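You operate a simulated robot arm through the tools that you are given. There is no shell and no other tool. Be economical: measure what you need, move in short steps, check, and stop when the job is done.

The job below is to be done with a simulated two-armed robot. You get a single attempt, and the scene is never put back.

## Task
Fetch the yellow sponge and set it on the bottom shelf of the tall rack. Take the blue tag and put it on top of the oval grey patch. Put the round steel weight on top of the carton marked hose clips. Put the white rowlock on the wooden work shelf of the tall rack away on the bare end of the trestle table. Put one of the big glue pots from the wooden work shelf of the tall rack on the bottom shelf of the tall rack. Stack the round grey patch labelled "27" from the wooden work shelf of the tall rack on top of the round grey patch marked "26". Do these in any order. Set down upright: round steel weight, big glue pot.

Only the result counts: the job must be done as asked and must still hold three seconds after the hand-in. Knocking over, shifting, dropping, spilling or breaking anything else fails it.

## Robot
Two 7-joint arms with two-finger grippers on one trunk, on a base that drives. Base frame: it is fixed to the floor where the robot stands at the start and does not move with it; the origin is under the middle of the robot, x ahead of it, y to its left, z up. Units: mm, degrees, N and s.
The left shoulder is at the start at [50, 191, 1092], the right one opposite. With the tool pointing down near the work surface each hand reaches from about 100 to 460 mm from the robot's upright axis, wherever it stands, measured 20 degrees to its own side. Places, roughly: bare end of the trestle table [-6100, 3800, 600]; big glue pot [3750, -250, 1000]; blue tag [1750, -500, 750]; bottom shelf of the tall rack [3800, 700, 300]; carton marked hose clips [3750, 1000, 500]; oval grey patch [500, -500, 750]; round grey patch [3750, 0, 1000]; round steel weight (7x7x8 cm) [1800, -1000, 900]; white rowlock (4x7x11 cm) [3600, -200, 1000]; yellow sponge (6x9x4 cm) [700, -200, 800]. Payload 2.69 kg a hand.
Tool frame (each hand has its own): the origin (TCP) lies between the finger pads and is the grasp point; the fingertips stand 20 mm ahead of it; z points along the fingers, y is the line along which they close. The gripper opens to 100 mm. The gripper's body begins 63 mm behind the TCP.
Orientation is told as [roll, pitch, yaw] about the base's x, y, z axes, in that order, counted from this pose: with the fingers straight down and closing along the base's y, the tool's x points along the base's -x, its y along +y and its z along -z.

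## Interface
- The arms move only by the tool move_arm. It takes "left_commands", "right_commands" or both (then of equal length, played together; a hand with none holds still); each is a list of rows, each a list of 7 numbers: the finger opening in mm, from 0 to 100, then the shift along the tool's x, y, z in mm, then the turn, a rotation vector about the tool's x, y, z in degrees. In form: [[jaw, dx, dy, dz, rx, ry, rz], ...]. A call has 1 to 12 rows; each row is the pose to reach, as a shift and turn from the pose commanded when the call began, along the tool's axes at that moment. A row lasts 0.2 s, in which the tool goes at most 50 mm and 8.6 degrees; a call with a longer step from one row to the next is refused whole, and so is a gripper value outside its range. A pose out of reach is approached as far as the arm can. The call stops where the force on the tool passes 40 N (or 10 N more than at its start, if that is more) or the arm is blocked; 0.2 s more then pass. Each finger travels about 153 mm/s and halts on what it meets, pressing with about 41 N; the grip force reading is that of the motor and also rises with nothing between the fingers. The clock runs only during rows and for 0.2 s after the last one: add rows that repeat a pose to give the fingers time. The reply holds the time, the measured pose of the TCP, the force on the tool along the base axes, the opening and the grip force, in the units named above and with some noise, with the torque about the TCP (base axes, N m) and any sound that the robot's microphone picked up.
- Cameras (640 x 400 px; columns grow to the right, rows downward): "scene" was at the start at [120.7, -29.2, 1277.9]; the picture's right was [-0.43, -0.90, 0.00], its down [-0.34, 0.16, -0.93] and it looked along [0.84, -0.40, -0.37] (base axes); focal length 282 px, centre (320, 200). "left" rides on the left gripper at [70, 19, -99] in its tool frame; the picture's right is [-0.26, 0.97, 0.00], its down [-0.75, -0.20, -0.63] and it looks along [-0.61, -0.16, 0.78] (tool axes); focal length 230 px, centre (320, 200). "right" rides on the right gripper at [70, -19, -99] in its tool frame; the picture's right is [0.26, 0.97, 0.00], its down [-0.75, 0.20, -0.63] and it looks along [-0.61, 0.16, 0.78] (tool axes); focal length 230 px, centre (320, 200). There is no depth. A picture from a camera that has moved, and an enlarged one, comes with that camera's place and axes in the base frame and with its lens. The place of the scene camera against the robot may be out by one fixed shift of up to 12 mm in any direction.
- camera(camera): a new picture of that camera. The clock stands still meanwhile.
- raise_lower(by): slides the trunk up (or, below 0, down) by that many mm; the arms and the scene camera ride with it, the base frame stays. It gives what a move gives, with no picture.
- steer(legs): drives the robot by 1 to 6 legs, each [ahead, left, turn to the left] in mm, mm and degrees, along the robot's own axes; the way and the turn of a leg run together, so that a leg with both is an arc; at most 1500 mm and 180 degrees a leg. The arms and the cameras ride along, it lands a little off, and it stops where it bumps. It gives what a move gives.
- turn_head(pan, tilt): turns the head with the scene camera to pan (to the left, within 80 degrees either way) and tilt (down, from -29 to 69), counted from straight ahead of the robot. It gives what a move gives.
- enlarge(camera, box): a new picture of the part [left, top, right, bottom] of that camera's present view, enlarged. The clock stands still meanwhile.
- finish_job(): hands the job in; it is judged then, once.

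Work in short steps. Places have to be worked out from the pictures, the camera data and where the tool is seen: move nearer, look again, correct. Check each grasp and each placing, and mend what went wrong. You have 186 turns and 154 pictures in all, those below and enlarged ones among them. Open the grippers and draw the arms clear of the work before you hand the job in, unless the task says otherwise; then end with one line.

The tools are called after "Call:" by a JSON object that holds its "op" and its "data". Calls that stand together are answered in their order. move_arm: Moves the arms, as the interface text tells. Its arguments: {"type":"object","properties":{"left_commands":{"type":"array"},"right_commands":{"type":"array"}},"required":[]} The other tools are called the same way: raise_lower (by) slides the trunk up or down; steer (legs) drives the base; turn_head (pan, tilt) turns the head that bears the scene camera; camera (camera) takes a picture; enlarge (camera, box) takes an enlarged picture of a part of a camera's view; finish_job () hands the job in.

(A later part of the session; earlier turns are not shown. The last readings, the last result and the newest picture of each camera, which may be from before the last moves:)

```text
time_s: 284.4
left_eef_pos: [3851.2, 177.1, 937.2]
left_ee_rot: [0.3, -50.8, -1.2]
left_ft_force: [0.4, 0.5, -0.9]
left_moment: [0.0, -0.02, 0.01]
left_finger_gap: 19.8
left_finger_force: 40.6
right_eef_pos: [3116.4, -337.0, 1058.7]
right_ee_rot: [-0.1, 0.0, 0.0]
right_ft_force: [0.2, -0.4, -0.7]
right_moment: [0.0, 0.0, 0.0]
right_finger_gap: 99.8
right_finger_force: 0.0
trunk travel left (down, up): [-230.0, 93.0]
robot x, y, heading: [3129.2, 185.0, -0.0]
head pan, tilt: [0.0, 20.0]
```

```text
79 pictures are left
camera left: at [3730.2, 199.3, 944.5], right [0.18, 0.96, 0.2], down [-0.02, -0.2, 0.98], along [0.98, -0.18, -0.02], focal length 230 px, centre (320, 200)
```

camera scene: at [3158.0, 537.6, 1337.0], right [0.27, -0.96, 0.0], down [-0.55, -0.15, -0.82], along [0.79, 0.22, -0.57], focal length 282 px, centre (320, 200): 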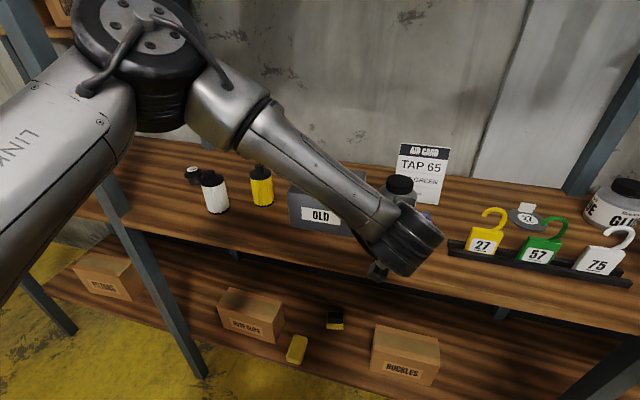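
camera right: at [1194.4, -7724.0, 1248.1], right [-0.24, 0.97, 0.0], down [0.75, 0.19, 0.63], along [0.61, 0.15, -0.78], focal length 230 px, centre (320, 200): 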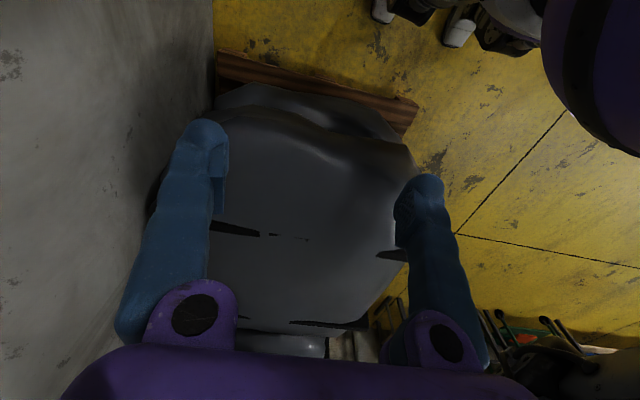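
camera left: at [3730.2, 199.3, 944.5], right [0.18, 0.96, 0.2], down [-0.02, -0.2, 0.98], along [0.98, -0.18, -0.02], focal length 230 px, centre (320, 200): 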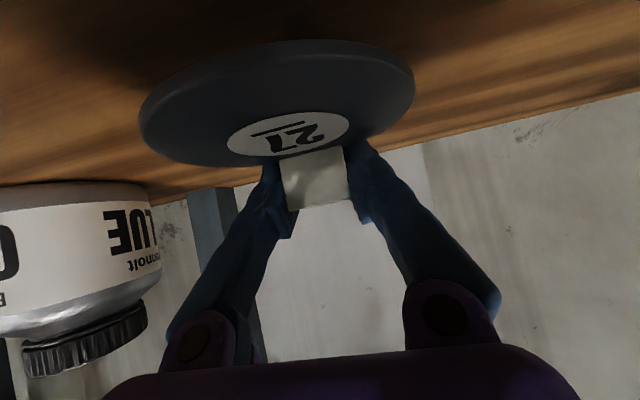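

The patch comes along with the fingers. I lift it above the tags and draw it back out.

Call:
{"op": "move_arm", "data": {"left_commands": [[15, -36, 0, -29, 0, 0, 0], [15, -72, 0, -58, 0, 0, 0], [15, -107, 0, -87, 0, 0, 0], [15, -116, 0, -94, 0, 0, 0], [15, -86, 0, -131, 0, 0, 0], [15, -56, 0, -168, 0, 0, 0], [15, -26, 0, -205, 0, 0, 0], [15, 2, 0, -238, 0, 0, 0]]}}

Call:
{"op": "steer", "data": {"legs": [[-420, 0, 0]]}}

Call:
{"op": "camera", "data": {"camera": "left"}}

```text
time_s: 286.2
left_eef_pos: [3664.9, 178.8, 1085.8]
left_ee_rot: [0.3, -50.9, -1.0]
left_ft_force: [0.1, -0.3, -0.3]
left_moment: [0.0, 0.0, -0.02]
left_finger_gap: 19.7
left_finger_force: 41.2
right_eef_pos: [3115.5, -335.4, 1057.5]
right_ee_rot: [0.0, 0.2, 0.0]
right_ft_force: [0.6, 0.5, -0.1]
right_moment: [-0.01, -0.02, 0.01]
right_finger_gap: 100.1
right_finger_force: 0.1
trunk travel left (down, up): [-230.0, 93.0]
robot x, y, heading: [3135.2, 183.1, 0.4]
head pan, tilt: [0.0, 20.0]
```

```text
time_s: 288.7
left_eef_pos: [3250.4, 178.3, 1086.9]
left_ee_rot: [0.3, -50.9, -1.0]
left_ft_force: [-0.1, 0.2, -0.4]
left_moment: [-0.01, -0.01, 0.03]
left_finger_gap: 19.1
left_finger_force: 41.2
right_eef_pos: [2699.5, -336.1, 1059.0]
right_ee_rot: [0.0, 0.1, 0.1]
right_ft_force: [-0.5, 0.2, 0.6]
right_moment: [0.02, 0.01, 0.0]
right_finger_gap: 99.7
right_finger_force: 0.0
trunk travel left (down, up): [-230.0, 93.0]
robot x, y, heading: [2713.6, 182.7, -0.1]
head pan, tilt: [0.0, 20.0]
```

```text
78 pictures are left
camera left: at [3128.7, 201.4, 1094.1], right [0.18, 0.96, 0.2], down [-0.02, -0.2, 0.98], along [0.98, -0.18, -0.02], focal length 230 px, centre (320, 200)
```

left: 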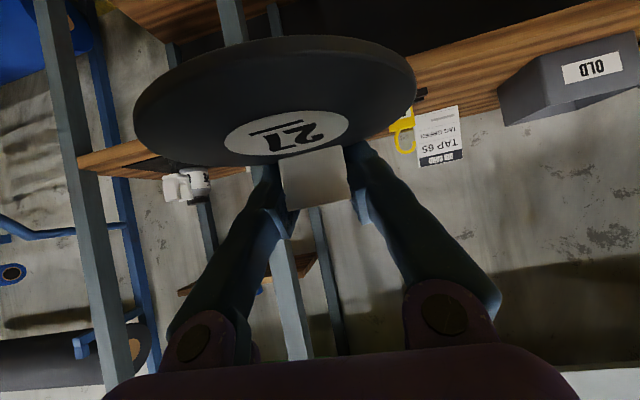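

Held well. I draw the right hand further back and check where its elbow goes.

Call:
{"op": "move_arm", "data": {"right_commands": [[100, 40, 10, 0, 0, 0, 0], [100, 80, 20, 0, 0, 0, 0], [100, 120, 30, 0, 0, 0, 0], [100, 160, 40, 0, 0, 0, 0]]}}

Call:
{"op": "turn_head", "data": {"pan": -65, "tilt": 35}}

Call:
{"op": "camera", "data": {"camera": "scene"}}

```text
time_s: 289.7
left_eef_pos: [3249.3, 179.9, 1085.6]
left_ee_rot: [0.3, -51.0, -1.1]
left_ft_force: [-0.1, -0.2, 0.0]
left_moment: [-0.01, -0.03, 0.04]
left_finger_gap: 18.9
left_finger_force: 40.9
right_eef_pos: [2539.0, -299.5, 1058.4]
right_ee_rot: [0.1, 0.0, 0.0]
right_ft_force: [0.0, -0.2, -0.3]
right_moment: [0.02, -0.02, 0.01]
right_finger_gap: 100.1
right_finger_force: 0.0
trunk travel left (down, up): [-230.0, 93.0]
robot x, y, heading: [2716.7, 181.6, -0.1]
head pan, tilt: [0.0, 20.0]
```

```text
time_s: 291.1
left_eef_pos: [3250.2, 179.7, 1087.1]
left_ee_rot: [0.4, -50.8, -1.0]
left_ft_force: [-0.4, -0.6, -0.3]
left_moment: [0.01, -0.02, 0.02]
left_finger_gap: 18.7
left_finger_force: 41.3
right_eef_pos: [2540.5, -298.0, 1058.8]
right_ee_rot: [0.0, 0.1, 0.1]
right_ft_force: [-0.2, -0.1, -0.6]
right_moment: [0.01, 0.01, 0.0]
right_finger_gap: 99.8
right_finger_force: 0.2
trunk travel left (down, up): [-230.0, 93.0]
robot x, y, heading: [2715.5, 180.9, 0.1]
head pan, tilt: [-65.0, 35.0]
```

```text
77 pictures are left
camera scene: at [2790.2, 114.2, 1337.1], right [-0.91, -0.43, 0.0], down [-0.24, 0.52, -0.82], along [0.35, -0.74, -0.57], focal length 282 px, centre (320, 200)
```

scene: 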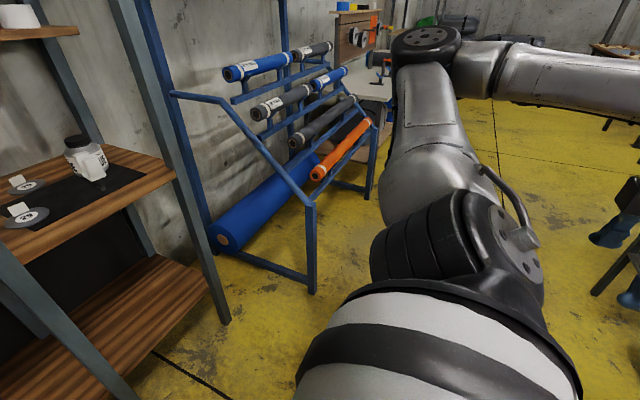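

The right elbow is high (z≈1285) and clear of the roll rack's lower frame. I shift right to y≈-350, bring the left hand to y≈-160, and drive ahead.

Call:
{"op": "steer", "data": {"legs": [[0, -530, 0]]}}

Call:
{"op": "move_arm", "data": {"left_commands": [[10, 0, 45, 0, 0, 0, 0], [10, 0, 90, 0, 0, 0, 0], [10, 0, 135, 0, 0, 0, 0], [10, 0, 180, 0, 0, 0, 0], [10, 0, 190, 0, 0, 0, 0]]}}

Call:
{"op": "steer", "data": {"legs": [[395, 0, 0]]}}

Call:
{"op": "camera", "data": {"camera": "left"}}

Call:
{"op": "turn_head", "data": {"pan": 25, "tilt": 25}}

Call:
{"op": "camera", "data": {"camera": "scene"}}

```text
time_s: 296.2
left_eef_pos: [3249.0, -352.8, 1086.7]
left_ee_rot: [0.3, -50.8, -1.4]
left_ft_force: [0.3, 0.4, 0.1]
left_moment: [0.01, -0.04, 0.01]
left_finger_gap: 17.7
left_finger_force: 40.6
right_eef_pos: [2535.6, -824.2, 1057.7]
right_ee_rot: [0.0, 0.0, -0.3]
right_ft_force: [0.6, -0.5, -0.3]
right_moment: [0.01, 0.0, -0.02]
right_finger_gap: 99.9
right_finger_force: 0.0
trunk travel left (down, up): [-230.0, 93.0]
robot x, y, heading: [2715.5, -347.5, -0.5]
head pan, tilt: [-65.0, 35.0]
```

```text
time_s: 297.4
left_eef_pos: [3253.2, -162.5, 1086.7]
left_ee_rot: [0.4, -50.8, -1.4]
left_ft_force: [-0.1, 0.0, -0.4]
left_moment: [-0.03, 0.01, -0.01]
left_finger_gap: 17.0
left_finger_force: 41.4
right_eef_pos: [2536.8, -825.3, 1059.1]
right_ee_rot: [-0.1, 0.1, -0.3]
right_ft_force: [-0.5, -0.4, 0.2]
right_moment: [0.01, -0.01, 0.03]
right_finger_gap: 100.1
right_finger_force: 0.1
trunk travel left (down, up): [-230.0, 93.0]
robot x, y, heading: [2715.1, -348.7, -0.2]
head pan, tilt: [-65.0, 35.0]
```

```text
time_s: 299.9
left_eef_pos: [3647.1, -163.4, 1085.9]
left_ee_rot: [0.3, -50.7, -1.4]
left_ft_force: [-0.6, 0.0, -0.7]
left_moment: [-0.02, -0.01, -0.01]
left_finger_gap: 17.0
left_finger_force: 41.4
right_eef_pos: [2930.8, -828.1, 1058.7]
right_ee_rot: [0.1, 0.1, -0.3]
right_ft_force: [0.8, 0.5, -0.3]
right_moment: [-0.03, 0.03, -0.01]
right_finger_gap: 100.1
right_finger_force: 0.0
trunk travel left (down, up): [-230.0, 93.0]
robot x, y, heading: [3108.5, -350.0, -0.4]
head pan, tilt: [-65.0, 35.0]
```

```text
76 pictures are left
camera left: at [3526.5, -140.8, 1094.2], right [0.18, 0.96, 0.2], down [-0.02, -0.2, 0.98], along [0.98, -0.18, -0.02], focal length 230 px, centre (320, 200)
```

left: 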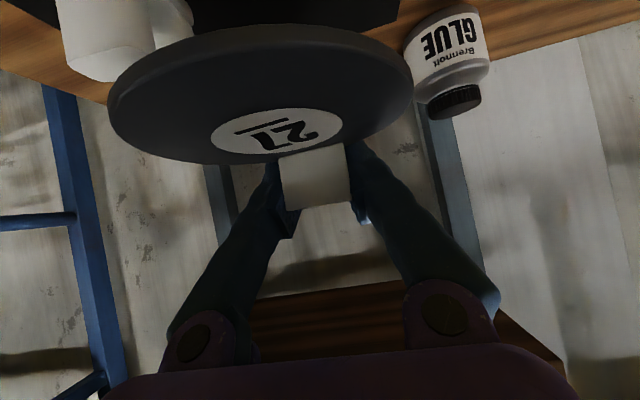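

```text
time_s: 301.6
left_eef_pos: [3646.6, -164.0, 1085.9]
left_ee_rot: [0.3, -50.8, -1.4]
left_ft_force: [-0.6, 0.4, 0.1]
left_moment: [0.03, 0.0, -0.02]
left_finger_gap: 0.0
left_finger_force: 30.1
right_eef_pos: [2930.6, -826.4, 1058.8]
right_ee_rot: [0.0, 0.1, -0.3]
right_ft_force: [0.4, 0.7, 0.0]
right_moment: [-0.03, -0.01, 0.02]
right_finger_gap: 99.8
right_finger_force: 0.2
trunk travel left (down, up): [-230.0, 93.0]
robot x, y, heading: [3109.5, -346.0, -0.4]
head pan, tilt: [25.0, 25.0]
```

```text
75 pictures are left
camera scene: at [3230.3, -298.0, 1352.9], right [0.42, -0.91, 0.0], down [-0.38, -0.18, -0.91], along [0.82, 0.38, -0.42], focal length 282 px, centre (320, 200)
```

scene: 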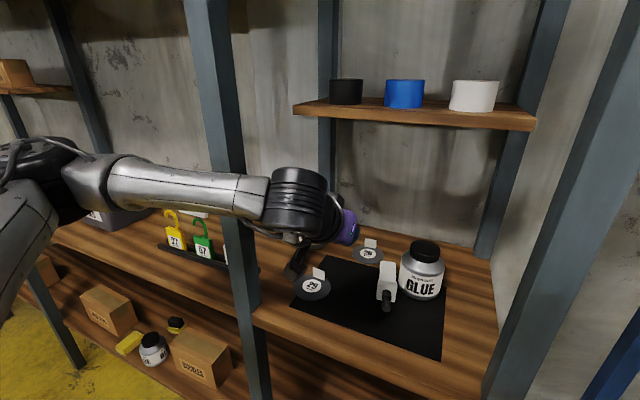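

The gap reads 0: the patch slipped out of the fingers during the head turn. I look for where it fell.

Call:
{"op": "camera", "data": {"camera": "left"}}

Call:
{"op": "enlarge", "data": {"camera": "scene", "box": [180, 200, 500, 400]}}

Call:
{"op": "turn_head", "data": {"pan": 10, "tilt": 55}}

Call:
{"op": "camera", "data": {"camera": "scene"}}

```text
74 pictures are left
camera left: at [3526.1, -140.8, 1094.4], right [0.18, 0.96, 0.2], down [-0.02, -0.2, 0.98], along [0.98, -0.18, -0.02], focal length 230 px, centre (320, 200)
```

left: 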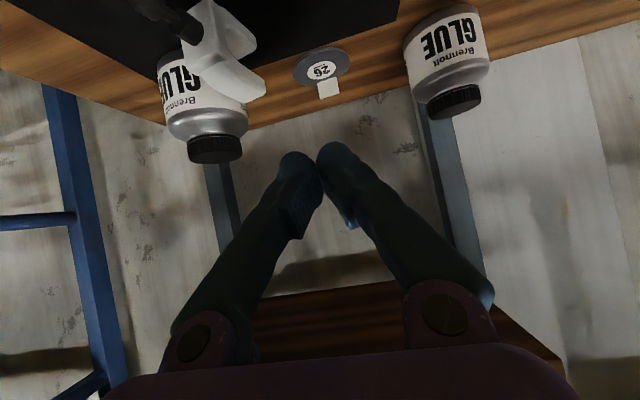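

```text
2.00 times, centred on (340, 300) of scene
camera zoom: at [3230.3, -298.0, 1352.9], right [0.42, -0.91, 0.0], down [-0.38, -0.18, -0.91], along [0.82, 0.38, -0.42], focal length 564 px, centre (280, 0)
```

zoom: 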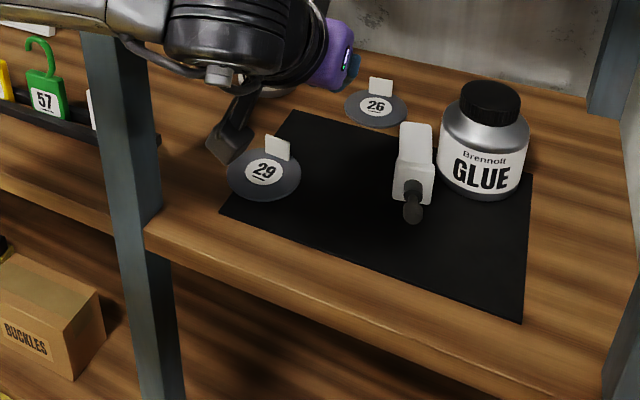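

```text
time_s: 302.5
left_eef_pos: [3647.7, -163.2, 1086.7]
left_ee_rot: [0.3, -50.8, -1.4]
left_ft_force: [0.4, 0.4, 0.5]
left_moment: [-0.01, 0.03, 0.02]
left_finger_gap: 0.0
left_finger_force: 29.5
right_eef_pos: [2931.1, -827.6, 1059.0]
right_ee_rot: [0.0, 0.1, -0.3]
right_ft_force: [-0.8, 0.0, 0.0]
right_moment: [0.03, -0.02, -0.02]
right_finger_gap: 100.4
right_finger_force: 0.0
trunk travel left (down, up): [-230.0, 93.0]
robot x, y, heading: [3104.9, -348.6, -0.3]
head pan, tilt: [10.0, 55.0]
```

```text
72 pictures are left
camera scene: at [3217.7, -324.2, 1308.9], right [0.17, -0.99, 0.0], down [-0.81, -0.14, -0.57], along [0.57, 0.1, -0.82], focal length 282 px, centre (320, 200)
```

scene: 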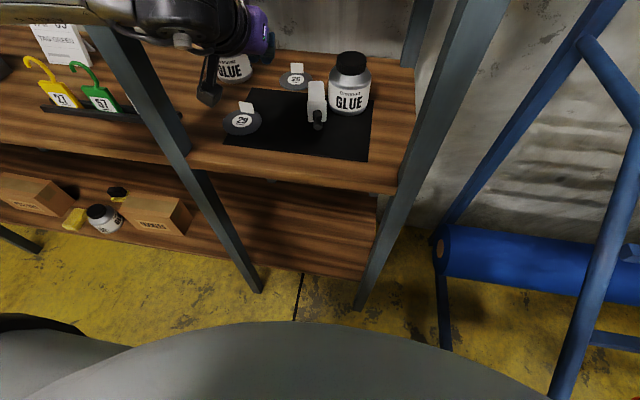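

Patch 27 is not on the shelf; it probably dropped to the floor in front of the rack. I back off and look down.

Call:
{"op": "steer", "data": {"legs": [[-450, 0, 0]]}}

Call:
{"op": "turn_head", "data": {"pan": 8, "tilt": 48}}

Call:
{"op": "camera", "data": {"camera": "scene"}}

Call:
{"op": "camera", "data": {"camera": "left"}}

```text
time_s: 305.3
left_eef_pos: [3187.7, -158.0, 1085.5]
left_ee_rot: [0.3, -50.9, -0.8]
left_ft_force: [-0.5, 0.0, 0.0]
left_moment: [-0.02, 0.01, -0.01]
left_finger_gap: 10.0
left_finger_force: 0.0
right_eef_pos: [2476.8, -828.4, 1059.1]
right_ee_rot: [0.0, 0.1, 0.4]
right_ft_force: [0.0, -0.2, 0.0]
right_moment: [0.02, 0.0, 0.0]
right_finger_gap: 100.1
right_finger_force: 0.2
trunk travel left (down, up): [-230.0, 93.0]
robot x, y, heading: [2649.7, -350.8, 0.4]
head pan, tilt: [10.0, 55.0]
```

```text
time_s: 305.9
left_eef_pos: [3187.3, -158.9, 1086.2]
left_ee_rot: [0.3, -50.7, -0.8]
left_ft_force: [0.3, 0.2, 0.0]
left_moment: [0.01, 0.02, 0.0]
left_finger_gap: 9.9
left_finger_force: 0.1
right_eef_pos: [2477.9, -828.5, 1058.7]
right_ee_rot: [0.1, 0.0, 0.3]
right_ft_force: [0.4, 1.1, 0.2]
right_moment: [0.0, 0.03, 0.04]
right_finger_gap: 100.1
right_finger_force: 0.0
trunk travel left (down, up): [-230.0, 93.0]
robot x, y, heading: [2652.7, -348.3, 0.4]
head pan, tilt: [8.0, 48.0]
```

```text
71 pictures are left
camera scene: at [2767.0, -324.9, 1318.0], right [0.15, -0.99, 0.0], down [-0.74, -0.11, -0.67], along [0.66, 0.1, -0.74], focal length 282 px, centre (320, 200)
```

scene: 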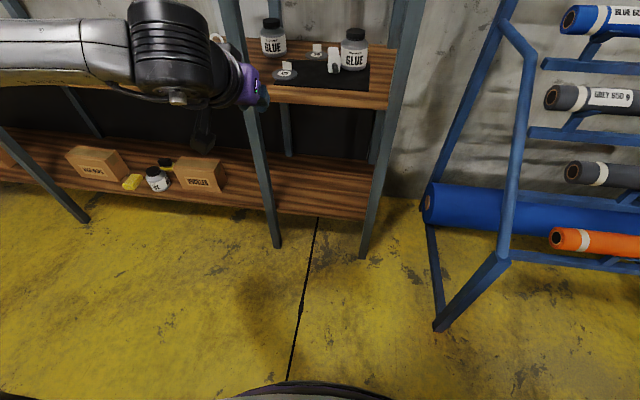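

```text
70 pictures are left
camera left: at [3066.4, -136.7, 1094.3], right [0.17, 0.96, 0.2], down [-0.02, -0.2, 0.98], along [0.98, -0.17, -0.02], focal length 230 px, centre (320, 200)
```

left: 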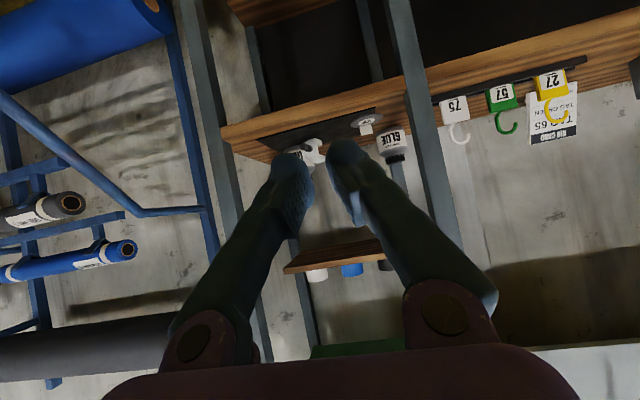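

Not visible at once; I zoom into the right bay and the floor.

Call:
{"op": "enlarge", "data": {"camera": "scene", "box": [200, 10, 440, 160]}}

Call:
{"op": "enlarge", "data": {"camera": "scene", "box": [160, 150, 480, 400]}}

Call:
{"op": "turn_head", "data": {"pan": 0, "tilt": 69}}

Call:
{"op": "camera", "data": {"camera": "scene"}}

```text
2.67 times, centred on (320, 85) of scene
camera zoom: at [2767.0, -324.9, 1318.0], right [0.15, -0.99, 0.0], down [-0.74, -0.11, -0.67], along [0.66, 0.1, -0.74], focal length 752 px, centre (320, 507)
```

zoom: 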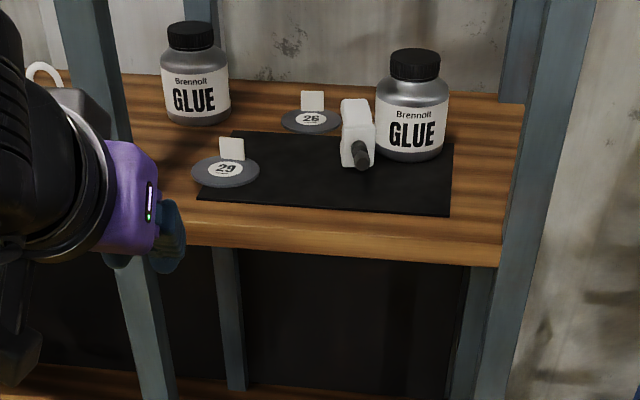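

```text
1.60 times, centred on (320, 275) of scene
camera zoom: at [2767.0, -324.9, 1318.0], right [0.15, -0.99, 0.0], down [-0.74, -0.11, -0.67], along [0.66, 0.1, -0.74], focal length 451 px, centre (320, 80)
```

zoom: 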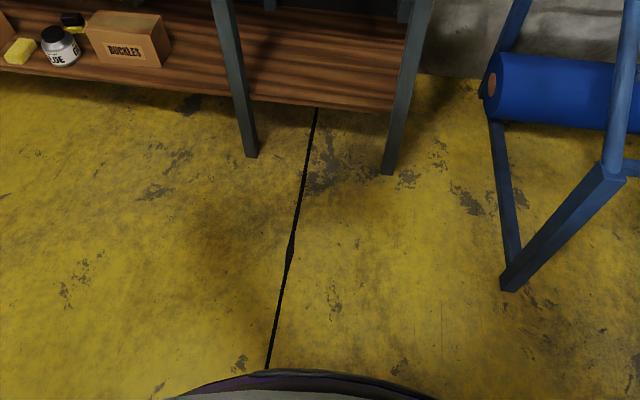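

```text
time_s: 306.8
left_eef_pos: [3188.3, -159.7, 1087.0]
left_ee_rot: [0.2, -50.8, -0.8]
left_ft_force: [-0.4, -0.1, 0.0]
left_moment: [0.01, -0.02, -0.01]
left_finger_gap: 10.0
left_finger_force: 0.0
right_eef_pos: [2478.1, -829.8, 1057.9]
right_ee_rot: [0.0, 0.2, 0.4]
right_ft_force: [0.6, -0.1, 0.0]
right_moment: [-0.01, 0.01, -0.01]
right_finger_gap: 99.8
right_finger_force: 0.0
trunk travel left (down, up): [-230.0, 93.0]
robot x, y, heading: [2653.0, -345.6, 0.2]
head pan, tilt: [0.0, 68.8]
```

```text
67 pictures are left
camera scene: at [2744.9, -336.0, 1293.5], right [0.01, -1.0, 0.0], down [-0.93, -0.01, -0.36], along [0.36, 0.0, -0.93], focal length 282 px, centre (320, 200)
```

scene: 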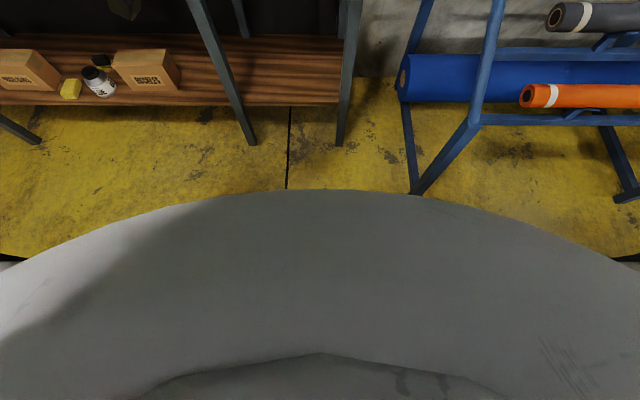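

The floor is clear. The gripper hides the shelf left of patch 29, so I move the left hand aside and look again.

Call:
{"op": "move_arm", "data": {"left_commands": [[60, 0, 45, -20, 0, 0, 0], [60, 0, 90, -40, 0, 0, 0], [60, 0, 135, -60, 0, 0, 0], [60, 0, 180, -80, 0, 0, 0], [60, 0, 220, -100, 0, 0, 0]]}}

Call:
{"op": "turn_head", "data": {"pan": 15, "tilt": 25}}

Call:
{"op": "camera", "data": {"camera": "scene"}}

Call:
{"op": "enlarge", "data": {"camera": "scene", "box": [200, 120, 440, 270]}}

```text
time_s: 308.0
left_eef_pos: [3111.0, 61.9, 1149.4]
left_ee_rot: [0.3, -50.9, -1.0]
left_ft_force: [0.2, -0.7, 0.2]
left_moment: [0.0, 0.0, 0.01]
left_finger_gap: 60.1
left_finger_force: 0.0
right_eef_pos: [2477.0, -829.3, 1059.3]
right_ee_rot: [0.1, 0.2, 0.3]
right_ft_force: [-0.1, 0.4, 0.5]
right_moment: [-0.02, 0.0, 0.01]
right_finger_gap: 100.0
right_finger_force: 0.1
trunk travel left (down, up): [-230.0, 93.0]
robot x, y, heading: [2651.6, -347.0, 0.3]
head pan, tilt: [0.0, 68.8]
```

```text
time_s: 309.1
left_eef_pos: [3113.4, 60.8, 1148.6]
left_ee_rot: [0.3, -50.8, -0.8]
left_ft_force: [0.3, -0.1, 0.3]
left_moment: [-0.01, -0.01, -0.01]
left_finger_gap: 60.0
left_finger_force: 0.1
right_eef_pos: [2478.0, -829.9, 1058.8]
right_ee_rot: [0.1, 0.0, 0.3]
right_ft_force: [0.8, 0.0, 1.4]
right_moment: [0.0, -0.02, 0.03]
right_finger_gap: 100.0
right_finger_force: 0.1
trunk travel left (down, up): [-230.0, 93.0]
robot x, y, heading: [2650.9, -347.9, 0.3]
head pan, tilt: [15.0, 25.0]
```

```text
66 pictures are left
camera scene: at [2777.8, -312.0, 1352.8], right [0.26, -0.96, 0.0], down [-0.41, -0.11, -0.91], along [0.87, 0.24, -0.42], focal length 282 px, centre (320, 200)
```

scene: 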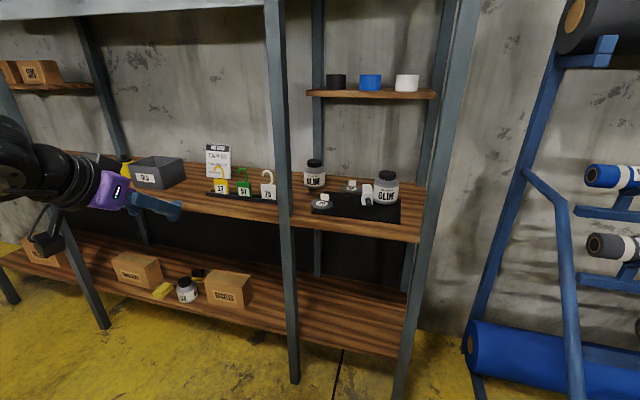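

```text
2.67 times, centred on (320, 195) of scene
camera zoom: at [2777.8, -312.0, 1352.8], right [0.26, -0.96, 0.0], down [-0.41, -0.11, -0.91], along [0.87, 0.24, -0.42], focal length 752 px, centre (320, 213)
```

zoom: 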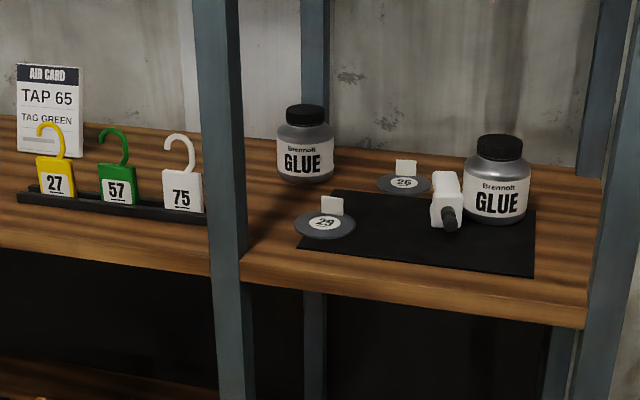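

Still not on the shelf. It may have rolled onto or under the base; I check with both hand cameras (left hand turned down and back).

Call:
{"op": "move_arm", "data": {"left_commands": [[60, 0, 0, 0, 0, 8.5, 0], [60, 0, 0, 0, 0, 17, 0], [60, 0, 0, 0, 0, 25.5, 0], [60, 0, 0, 0, 0, 34, 0], [60, 0, 0, 0, 0, 42.5, 0], [60, 0, 0, 0, 0, 51, 0], [60, 0, 0, 0, 0, 59.5, 0], [60, 0, 0, 0, 0, 68, 0], [60, 0, 0, 0, 0, 76, 0]]}}

Call:
{"op": "camera", "data": {"camera": "left"}}

Call:
{"op": "camera", "data": {"camera": "right"}}

```text
time_s: 311.1
left_eef_pos: [3113.4, 61.0, 1152.2]
left_ee_rot: [0.1, 25.2, -0.6]
left_ft_force: [-0.6, 0.5, -0.5]
left_moment: [-0.03, 0.02, -0.02]
left_finger_gap: 60.1
left_finger_force: 0.1
right_eef_pos: [2479.4, -829.3, 1058.4]
right_ee_rot: [0.0, 0.2, 0.4]
right_ft_force: [-0.7, 0.1, 0.6]
right_moment: [-0.03, 0.0, 0.04]
right_finger_gap: 100.1
right_finger_force: 0.1
trunk travel left (down, up): [-230.0, 93.0]
robot x, y, heading: [2654.3, -347.8, 0.3]
head pan, tilt: [15.0, 25.0]
```

```text
64 pictures are left
camera left: at [3091.1, 81.6, 1270.1], right [0.24, 0.96, -0.11], down [0.94, -0.21, 0.25], along [0.22, -0.16, -0.96], focal length 230 px, centre (320, 200)
```

left: 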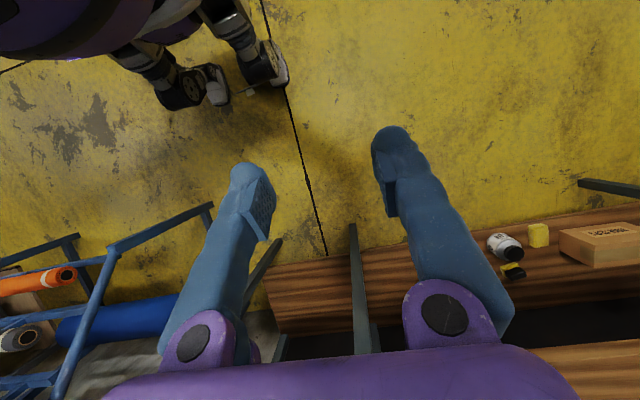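

```text
63 pictures are left
camera right: at [2409.1, -848.0, 1157.7], right [-0.26, 0.96, 0.0], down [0.75, 0.2, 0.63], along [0.61, 0.17, -0.78], focal length 230 px, centre (320, 200)
```

right: 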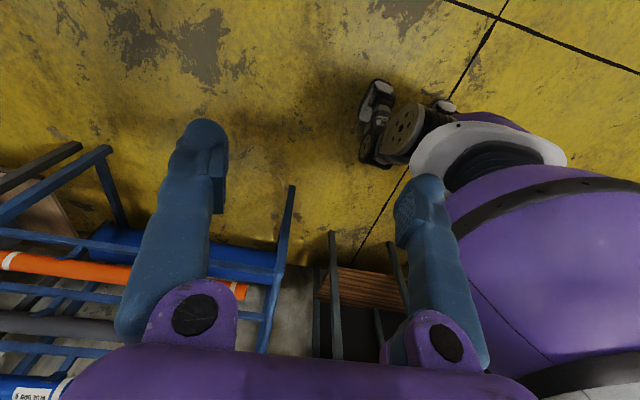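

No patch in front. It was probably squeezed out toward the robot; I check the floor at both sides.

Call:
{"op": "turn_head", "data": {"pan": -80, "tilt": 55}}

Call:
{"op": "camera", "data": {"camera": "scene"}}

Call:
{"op": "turn_head", "data": {"pan": 80, "tilt": 50}}

Call:
{"op": "camera", "data": {"camera": "scene"}}

```text
time_s: 312.8
left_eef_pos: [3112.8, 61.3, 1148.8]
left_ee_rot: [0.2, 25.0, -0.5]
left_ft_force: [0.4, 1.1, -0.6]
left_moment: [0.02, -0.03, 0.0]
left_finger_gap: 59.8
left_finger_force: 0.1
right_eef_pos: [2478.9, -828.3, 1059.2]
right_ee_rot: [0.0, 0.1, 0.3]
right_ft_force: [-0.1, 0.0, 0.2]
right_moment: [-0.04, 0.02, 0.0]
right_finger_gap: 100.2
right_finger_force: 0.0
trunk travel left (down, up): [-230.0, 93.0]
robot x, y, heading: [2651.9, -350.1, 0.2]
head pan, tilt: [-80.0, 55.0]
```

```text
62 pictures are left
camera scene: at [2702.0, -407.3, 1308.9], right [-0.98, -0.18, 0.0], down [-0.15, 0.81, -0.57], along [0.1, -0.56, -0.82], focal length 282 px, centre (320, 200)
```

scene: 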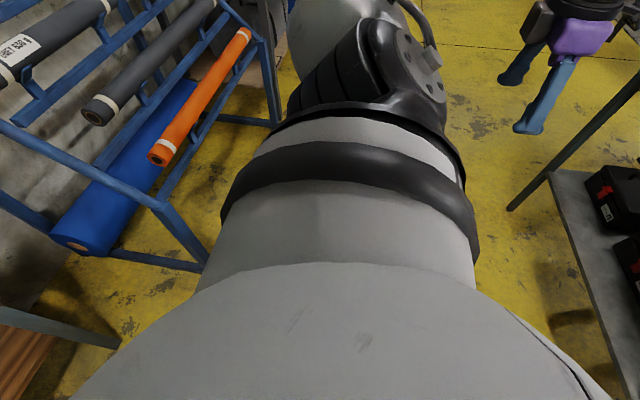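

```text
time_s: 315.3
left_eef_pos: [3113.3, 62.8, 1150.9]
left_ee_rot: [0.2, 25.0, -0.5]
left_ft_force: [-0.4, 0.5, -0.6]
left_moment: [0.02, 0.03, 0.01]
left_finger_gap: 59.9
left_finger_force: 0.0
right_eef_pos: [2478.5, -829.5, 1059.6]
right_ee_rot: [0.0, 0.0, 0.2]
right_ft_force: [-0.2, -0.5, -0.3]
right_moment: [-0.01, 0.01, 0.01]
right_finger_gap: 100.0
right_finger_force: 0.1
trunk travel left (down, up): [-230.0, 93.0]
robot x, y, heading: [2653.5, -346.5, 0.5]
head pan, tilt: [80.0, 50.0]
```

```text
61 pictures are left
camera scene: at [2701.9, -260.5, 1315.4], right [0.99, -0.17, 0.0], down [-0.13, -0.76, -0.64], along [0.11, 0.63, -0.77], focal length 282 px, centre (320, 200)
```

scene: 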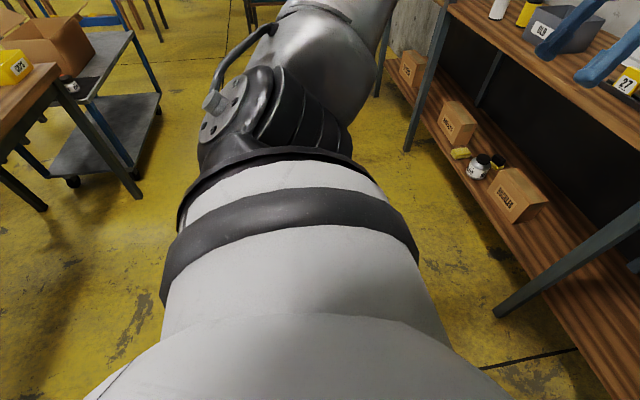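

I look beneath my own base with the right hand's camera.

Call:
{"op": "move_arm", "data": {"right_commands": [[100, 0, 0, 40, -8, 3, 0], [100, 0, 0, 80, -16, 6, 0], [100, 0, 0, 120, -24, 9, 0], [100, 0, 0, 160, -32, 12, 0], [100, 0, 0, 200, -40, 15, 0]]}}

Call:
{"op": "camera", "data": {"camera": "right"}}

```text
time_s: 316.5
left_eef_pos: [3110.8, 60.3, 1151.3]
left_ee_rot: [0.3, 25.2, -0.4]
left_ft_force: [0.3, -0.7, 0.4]
left_moment: [-0.02, -0.01, 0.0]
left_finger_gap: 60.2
left_finger_force: 0.2
right_eef_pos: [2475.5, -829.3, 857.8]
right_ee_rot: [40.9, 13.9, 5.6]
right_ft_force: [1.2, -0.7, -1.0]
right_moment: [0.0, 0.0, -0.01]
right_finger_gap: 99.8
right_finger_force: 0.2
trunk travel left (down, up): [-230.0, 93.0]
robot x, y, heading: [2647.9, -347.9, 0.3]
head pan, tilt: [80.0, 50.0]
```

```text
60 pictures are left
camera right: at [2431.0, -912.1, 934.8], right [-0.17, 0.72, 0.68], down [0.9, -0.18, 0.41], along [0.41, 0.67, -0.61], focal length 230 px, centre (320, 200)
```

right: 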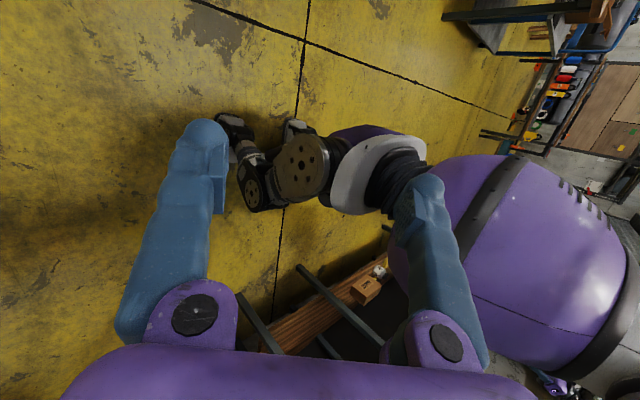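

I lower the trunk to look deep onto the bottom shelf and under the rack.

Call:
{"op": "raise_lower", "data": {"by": -230}}

Call:
{"op": "turn_head", "data": {"pan": 5, "tilt": 32}}

Call:
{"op": "camera", "data": {"camera": "scene"}}

Call:
{"op": "enlarge", "data": {"camera": "scene", "box": [200, 130, 440, 280]}}

```text
time_s: 318.9
left_eef_pos: [3112.2, 61.7, 921.0]
left_ee_rot: [0.3, 25.2, -0.5]
left_ft_force: [-0.4, 0.1, 0.0]
left_moment: [-0.04, 0.06, 0.0]
left_finger_gap: 59.8
left_finger_force: 0.0
right_eef_pos: [2475.8, -828.6, 628.3]
right_ee_rot: [40.9, 13.9, 5.4]
right_ft_force: [0.9, -0.1, 0.5]
right_moment: [0.02, -0.02, 0.0]
right_finger_gap: 100.2
right_finger_force: 0.0
trunk travel left (down, up): [0.0, 323.0]
robot x, y, heading: [2651.4, -343.2, 0.4]
head pan, tilt: [80.0, 50.0]
```

```text
time_s: 320.4
left_eef_pos: [3111.9, 62.6, 920.1]
left_ee_rot: [0.3, 25.2, -0.5]
left_ft_force: [-0.5, 0.3, 0.2]
left_moment: [0.02, -0.01, 0.03]
left_finger_gap: 60.3
left_finger_force: 0.0
right_eef_pos: [2476.3, -828.5, 628.7]
right_ee_rot: [40.9, 13.9, 5.5]
right_ft_force: [0.0, 0.7, -0.7]
right_moment: [0.01, -0.01, 0.0]
right_finger_gap: 99.8
right_finger_force: 0.1
trunk travel left (down, up): [0.0, 323.0]
robot x, y, heading: [2650.4, -346.6, 0.3]
head pan, tilt: [5.0, 32.0]
```

```text
59 pictures are left
camera scene: at [2778.1, -328.0, 1111.7], right [0.09, -1.0, 0.0], down [-0.53, -0.05, -0.85], along [0.84, 0.08, -0.53], focal length 282 px, centre (320, 200)
```

scene: 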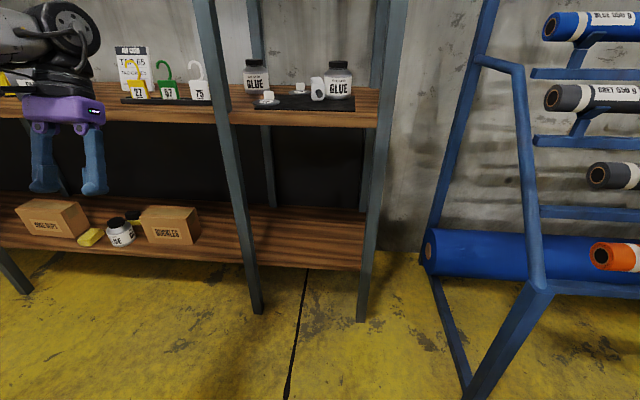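

```text
2.67 times, centred on (320, 205) of scene
camera zoom: at [2778.1, -328.0, 1111.7], right [0.09, -1.0, 0.0], down [-0.53, -0.05, -0.85], along [0.84, 0.08, -0.53], focal length 752 px, centre (320, 187)
```

zoom: 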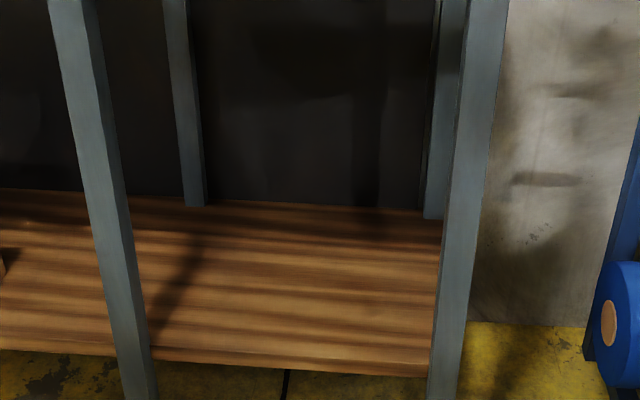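

Not there either. I raise the trunk a little for view and shift the robot left to see the floor where it stood.

Call:
{"op": "move_arm", "data": {"right_commands": [[100, 0, 0, -40, 8, -3, 0], [100, 0, 0, -80, 16, -6, 0], [100, 0, 0, -120, 24, -9, 0], [100, 0, 0, -160, 32, -12, 0], [100, 0, 0, -200, 40, -15, 0]]}}

Call:
{"op": "raise_lower", "data": {"by": 200}}

Call:
{"op": "steer", "data": {"legs": [[0, 900, 0], [0, 0, -80]]}}

Call:
{"op": "turn_head", "data": {"pan": -10, "tilt": 40}}

Call:
{"op": "camera", "data": {"camera": "scene"}}

```text
time_s: 321.6
left_eef_pos: [3112.6, 62.1, 919.9]
left_ee_rot: [0.2, 25.2, -0.5]
left_ft_force: [-0.6, -0.6, 0.3]
left_moment: [0.0, 0.0, 0.02]
left_finger_gap: 59.9
left_finger_force: 0.0
right_eef_pos: [2524.4, -954.7, 775.2]
right_ee_rot: [-0.1, 0.0, 0.2]
right_ft_force: [-0.3, 0.0, -0.3]
right_moment: [-0.01, -0.01, 0.01]
right_finger_gap: 100.1
right_finger_force: 0.0
trunk travel left (down, up): [0.0, 323.0]
robot x, y, heading: [2649.9, -347.1, 0.4]
head pan, tilt: [5.0, 32.0]
```

```text
time_s: 323.7
left_eef_pos: [3113.0, 61.4, 1121.1]
left_ee_rot: [0.2, 25.2, -0.5]
left_ft_force: [0.0, 0.0, 0.5]
left_moment: [-0.01, 0.01, -0.01]
left_finger_gap: 59.9
left_finger_force: 0.0
right_eef_pos: [2523.8, -953.9, 973.8]
right_ee_rot: [0.1, 0.1, 0.3]
right_ft_force: [0.1, -0.3, 0.1]
right_moment: [-0.01, 0.0, 0.02]
right_finger_gap: 100.2
right_finger_force: 0.0
trunk travel left (down, up): [-200.0, 123.0]
robot x, y, heading: [2649.8, -346.0, 0.3]
head pan, tilt: [5.0, 32.0]
```

```text
time_s: 335.6
left_eef_pos: [3147.8, 231.4, 1119.4]
left_ee_rot: [0.2, 25.3, -78.2]
left_ft_force: [0.6, 0.9, 0.2]
left_moment: [0.01, 0.02, 0.03]
left_finger_gap: 60.0
left_finger_force: 0.1
right_eef_pos: [2027.8, 588.3, 973.2]
right_ee_rot: [0.0, 0.1, -77.3]
right_ft_force: [0.4, -0.5, 0.5]
right_moment: [0.0, -0.01, 0.01]
right_finger_gap: 99.9
right_finger_force: 0.0
trunk travel left (down, up): [-200.0, 123.0]
robot x, y, heading: [2644.7, 596.1, -77.6]
head pan, tilt: [5.0, 32.0]
```

```text
time_s: 336.4
left_eef_pos: [3147.5, 231.0, 1120.7]
left_ee_rot: [0.2, 25.2, -78.1]
left_ft_force: [0.1, -0.6, 0.0]
left_moment: [-0.02, 0.0, -0.03]
left_finger_gap: 60.0
left_finger_force: 0.1
right_eef_pos: [2027.7, 588.8, 974.5]
right_ee_rot: [0.0, 0.1, -77.3]
right_ft_force: [0.1, -0.3, 0.0]
right_moment: [-0.02, 0.03, 0.04]
right_finger_gap: 99.8
right_finger_force: 0.1
trunk travel left (down, up): [-200.0, 123.0]
robot x, y, heading: [2647.9, 595.3, -77.1]
head pan, tilt: [-10.0, 40.0]
```

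```text
57 pictures are left
camera scene: at [2658.6, 480.5, 1299.6], right [-1.0, -0.05, 0.0], down [-0.03, 0.64, -0.77], along [0.04, -0.77, -0.64], focal length 282 px, centre (320, 200)
```

scene: 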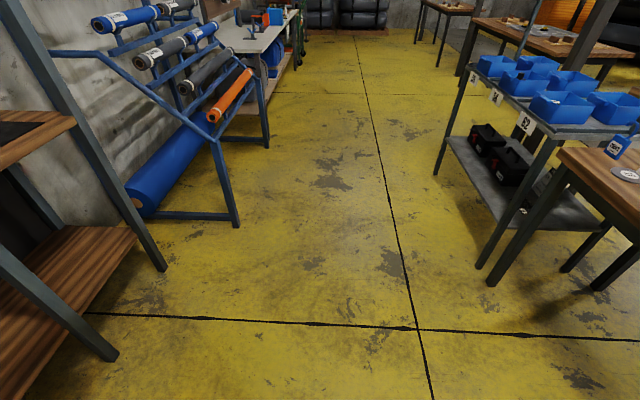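

The floor is clear. Comparing the hand images, the rowlock was knocked askew as the patch fell, so the patch may lie behind the right-hand pot. I go look from the right.

Call:
{"op": "steer", "data": {"legs": [[0, 0, 77.3], [0, -1150, 0], [250, 0, 0]]}}

Call:
{"op": "raise_lower", "data": {"by": 120}}

Call:
{"op": "turn_head", "data": {"pan": 15, "tilt": 28}}

Call:
{"op": "enlarge", "data": {"camera": "scene", "box": [200, 120, 440, 270]}}

```text
time_s: 351.4
left_eef_pos: [3372.9, -117.5, 1119.5]
left_ee_rot: [0.2, 25.2, 0.5]
left_ft_force: [0.2, -0.1, 0.8]
left_moment: [0.02, 0.03, -0.01]
left_finger_gap: 60.1
left_finger_force: 0.0
right_eef_pos: [2800.8, -1145.0, 973.3]
right_ee_rot: [-0.1, 0.1, 1.2]
right_ft_force: [0.8, -0.2, -0.2]
right_moment: [0.03, -0.02, 0.0]
right_finger_gap: 100.3
right_finger_force: 0.0
trunk travel left (down, up): [-200.0, 123.0]
robot x, y, heading: [2918.5, -537.2, 1.2]
head pan, tilt: [-10.0, 40.0]
```

```text
time_s: 352.9
left_eef_pos: [3372.6, -119.5, 1240.5]
left_ee_rot: [0.2, 25.2, 0.5]
left_ft_force: [0.3, -0.8, -0.8]
left_moment: [-0.01, -0.02, 0.01]
left_finger_gap: 59.8
left_finger_force: 0.0
right_eef_pos: [2800.9, -1144.1, 1093.8]
right_ee_rot: [0.0, 0.1, 1.2]
right_ft_force: [0.8, 0.2, 0.9]
right_moment: [-0.01, 0.02, 0.01]
right_finger_gap: 100.0
right_finger_force: 0.0
trunk travel left (down, up): [-320.0, 3.0]
robot x, y, heading: [2919.0, -537.2, 1.4]
head pan, tilt: [-10.0, 40.0]
```

```text
time_s: 353.8
left_eef_pos: [3373.6, -118.5, 1240.2]
left_ee_rot: [0.2, 25.2, 0.4]
left_ft_force: [0.0, 0.1, -0.1]
left_moment: [-0.03, -0.02, -0.01]
left_finger_gap: 59.9
left_finger_force: 0.1
right_eef_pos: [2801.6, -1145.5, 1094.0]
right_ee_rot: [0.0, 0.1, 1.2]
right_ft_force: [-0.6, 0.2, 0.1]
right_moment: [0.02, 0.0, -0.01]
right_finger_gap: 99.8
right_finger_force: 0.2
trunk travel left (down, up): [-320.0, 3.0]
robot x, y, heading: [2918.6, -534.1, 1.3]
head pan, tilt: [15.0, 28.0]
```

```text
2.67 times, centred on (320, 195) of scene
camera zoom: at [3044.1, -498.4, 1438.0], right [0.28, -0.96, 0.0], down [-0.45, -0.13, -0.88], along [0.85, 0.25, -0.47], focal length 752 px, centre (320, 213)
```

zoom: 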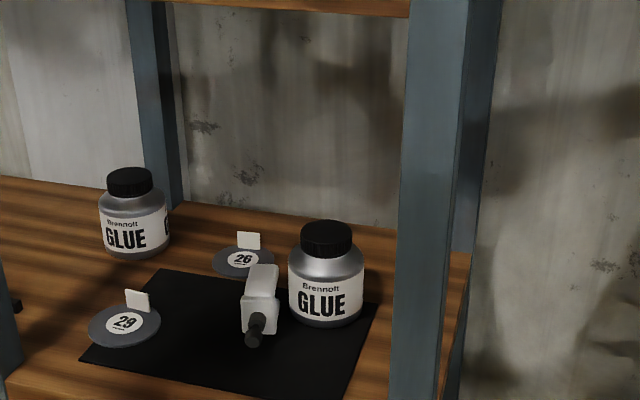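

Not behind the pot either. I check the floor right of the rack and the full picture from here.

Call:
{"op": "turn_head", "data": {"pan": -5, "tilt": 45}}

Call:
{"op": "camera", "data": {"camera": "scene"}}

Call:
{"op": "camera", "data": {"camera": "left"}}

```text
time_s: 354.6
left_eef_pos: [3373.2, -119.1, 1239.8]
left_ee_rot: [0.3, 25.2, 0.3]
left_ft_force: [-0.5, -0.4, 0.0]
left_moment: [0.03, 0.0, -0.02]
left_finger_gap: 60.1
left_finger_force: 0.0
right_eef_pos: [2801.4, -1144.1, 1093.0]
right_ee_rot: [0.0, 0.3, 1.2]
right_ft_force: [0.4, -0.1, 0.2]
right_moment: [0.0, -0.02, 0.0]
right_finger_gap: 100.1
right_finger_force: 0.1
trunk travel left (down, up): [-320.0, 3.0]
robot x, y, heading: [2915.2, -535.7, 1.3]
head pan, tilt: [-5.0, 45.0]
```

```text
55 pictures are left
camera scene: at [3037.6, -529.0, 1412.3], right [-0.06, -1.0, 0.0], down [-0.71, 0.05, -0.71], along [0.71, -0.05, -0.71], focal length 282 px, centre (320, 200)
```

scene: 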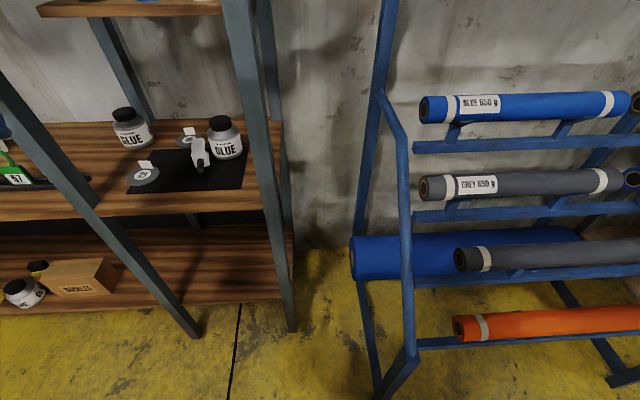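

```text
54 pictures are left
camera left: at [3351.2, -98.6, 1359.2], right [0.23, 0.97, -0.11], down [0.95, -0.2, 0.25], along [0.22, -0.16, -0.96], focal length 230 px, centre (320, 200)
```

left: 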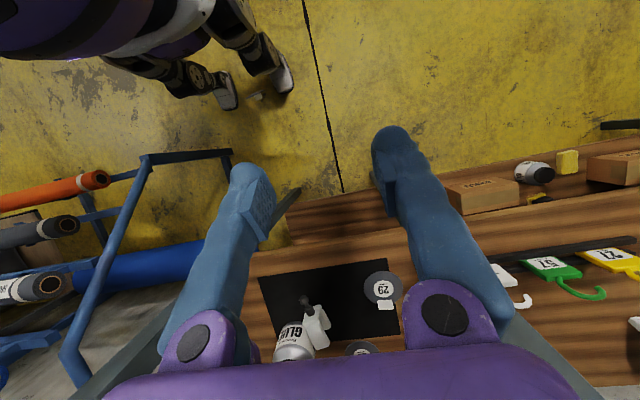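

There is something small and pale beside my front wheels; I zoom in.

Call:
{"op": "enlarge", "data": {"camera": "left", "box": [160, 20, 340, 140]}}

```text
3.33 times, centred on (250, 80) of left
camera zoom: at [3351.2, -98.6, 1359.2], right [0.23, 0.97, -0.11], down [0.95, -0.2, 0.25], along [0.22, -0.16, -0.96], focal length 767 px, centre (553, 600)
```

zoom: 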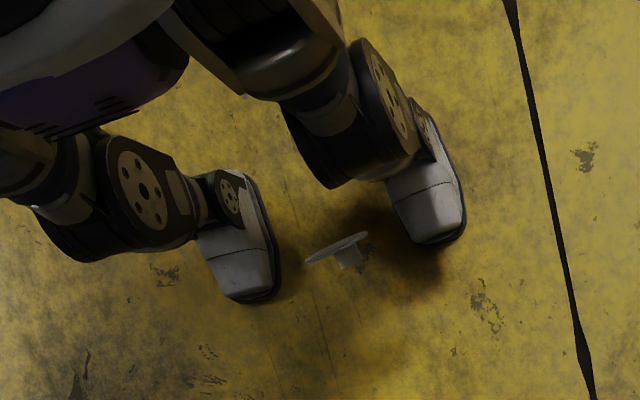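

It is patch 27, standing on edge near my feet and riding along with the robot – apparently resting on the base. I must recover it there, moving gently. I lower the trunk for a closer view.

Call:
{"op": "raise_lower", "data": {"by": -320}}

Call:
{"op": "camera", "data": {"camera": "left"}}

Call:
{"op": "enlarge", "data": {"camera": "left", "box": [140, 0, 380, 150]}}

```text
time_s: 357.8
left_eef_pos: [3373.3, -117.6, 920.0]
left_ee_rot: [0.3, 25.2, 0.3]
left_ft_force: [-0.1, -0.9, -0.3]
left_moment: [0.03, -0.04, 0.0]
left_finger_gap: 60.0
left_finger_force: 0.1
right_eef_pos: [2801.6, -1144.4, 773.7]
right_ee_rot: [0.0, 0.1, 1.2]
right_ft_force: [0.2, 0.3, 1.2]
right_moment: [-0.02, 0.0, 0.02]
right_finger_gap: 100.1
right_finger_force: 0.2
trunk travel left (down, up): [0.0, 323.0]
robot x, y, heading: [2918.2, -534.9, 1.3]
head pan, tilt: [-5.0, 45.0]
```

```text
52 pictures are left
camera left: at [3351.2, -98.6, 1039.3], right [0.23, 0.97, -0.11], down [0.95, -0.2, 0.25], along [0.22, -0.16, -0.96], focal length 230 px, centre (320, 200)
```

left: 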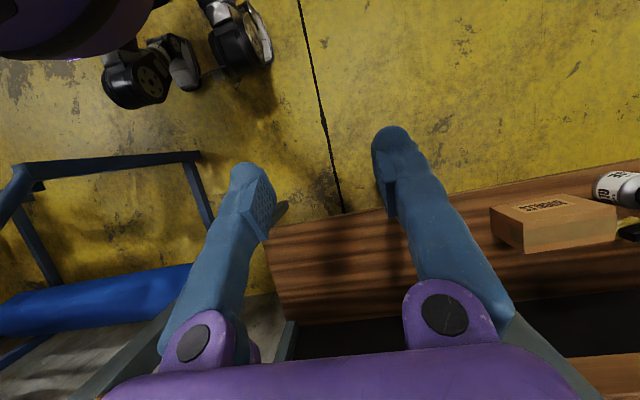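

```text
2.67 times, centred on (260, 75) of left
camera zoom: at [3351.2, -98.6, 1039.3], right [0.23, 0.97, -0.11], down [0.95, -0.2, 0.25], along [0.22, -0.16, -0.96], focal length 614 px, centre (480, 533)
```

zoom: 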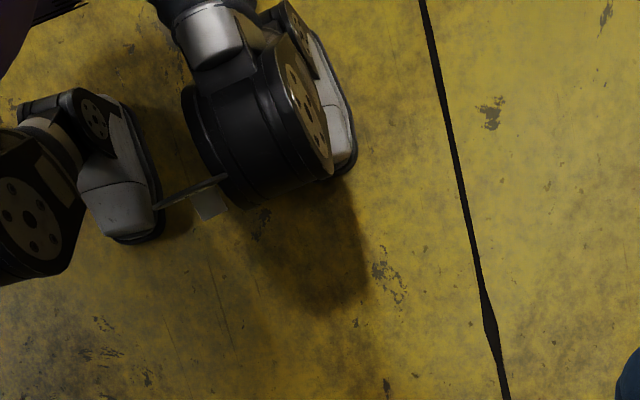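

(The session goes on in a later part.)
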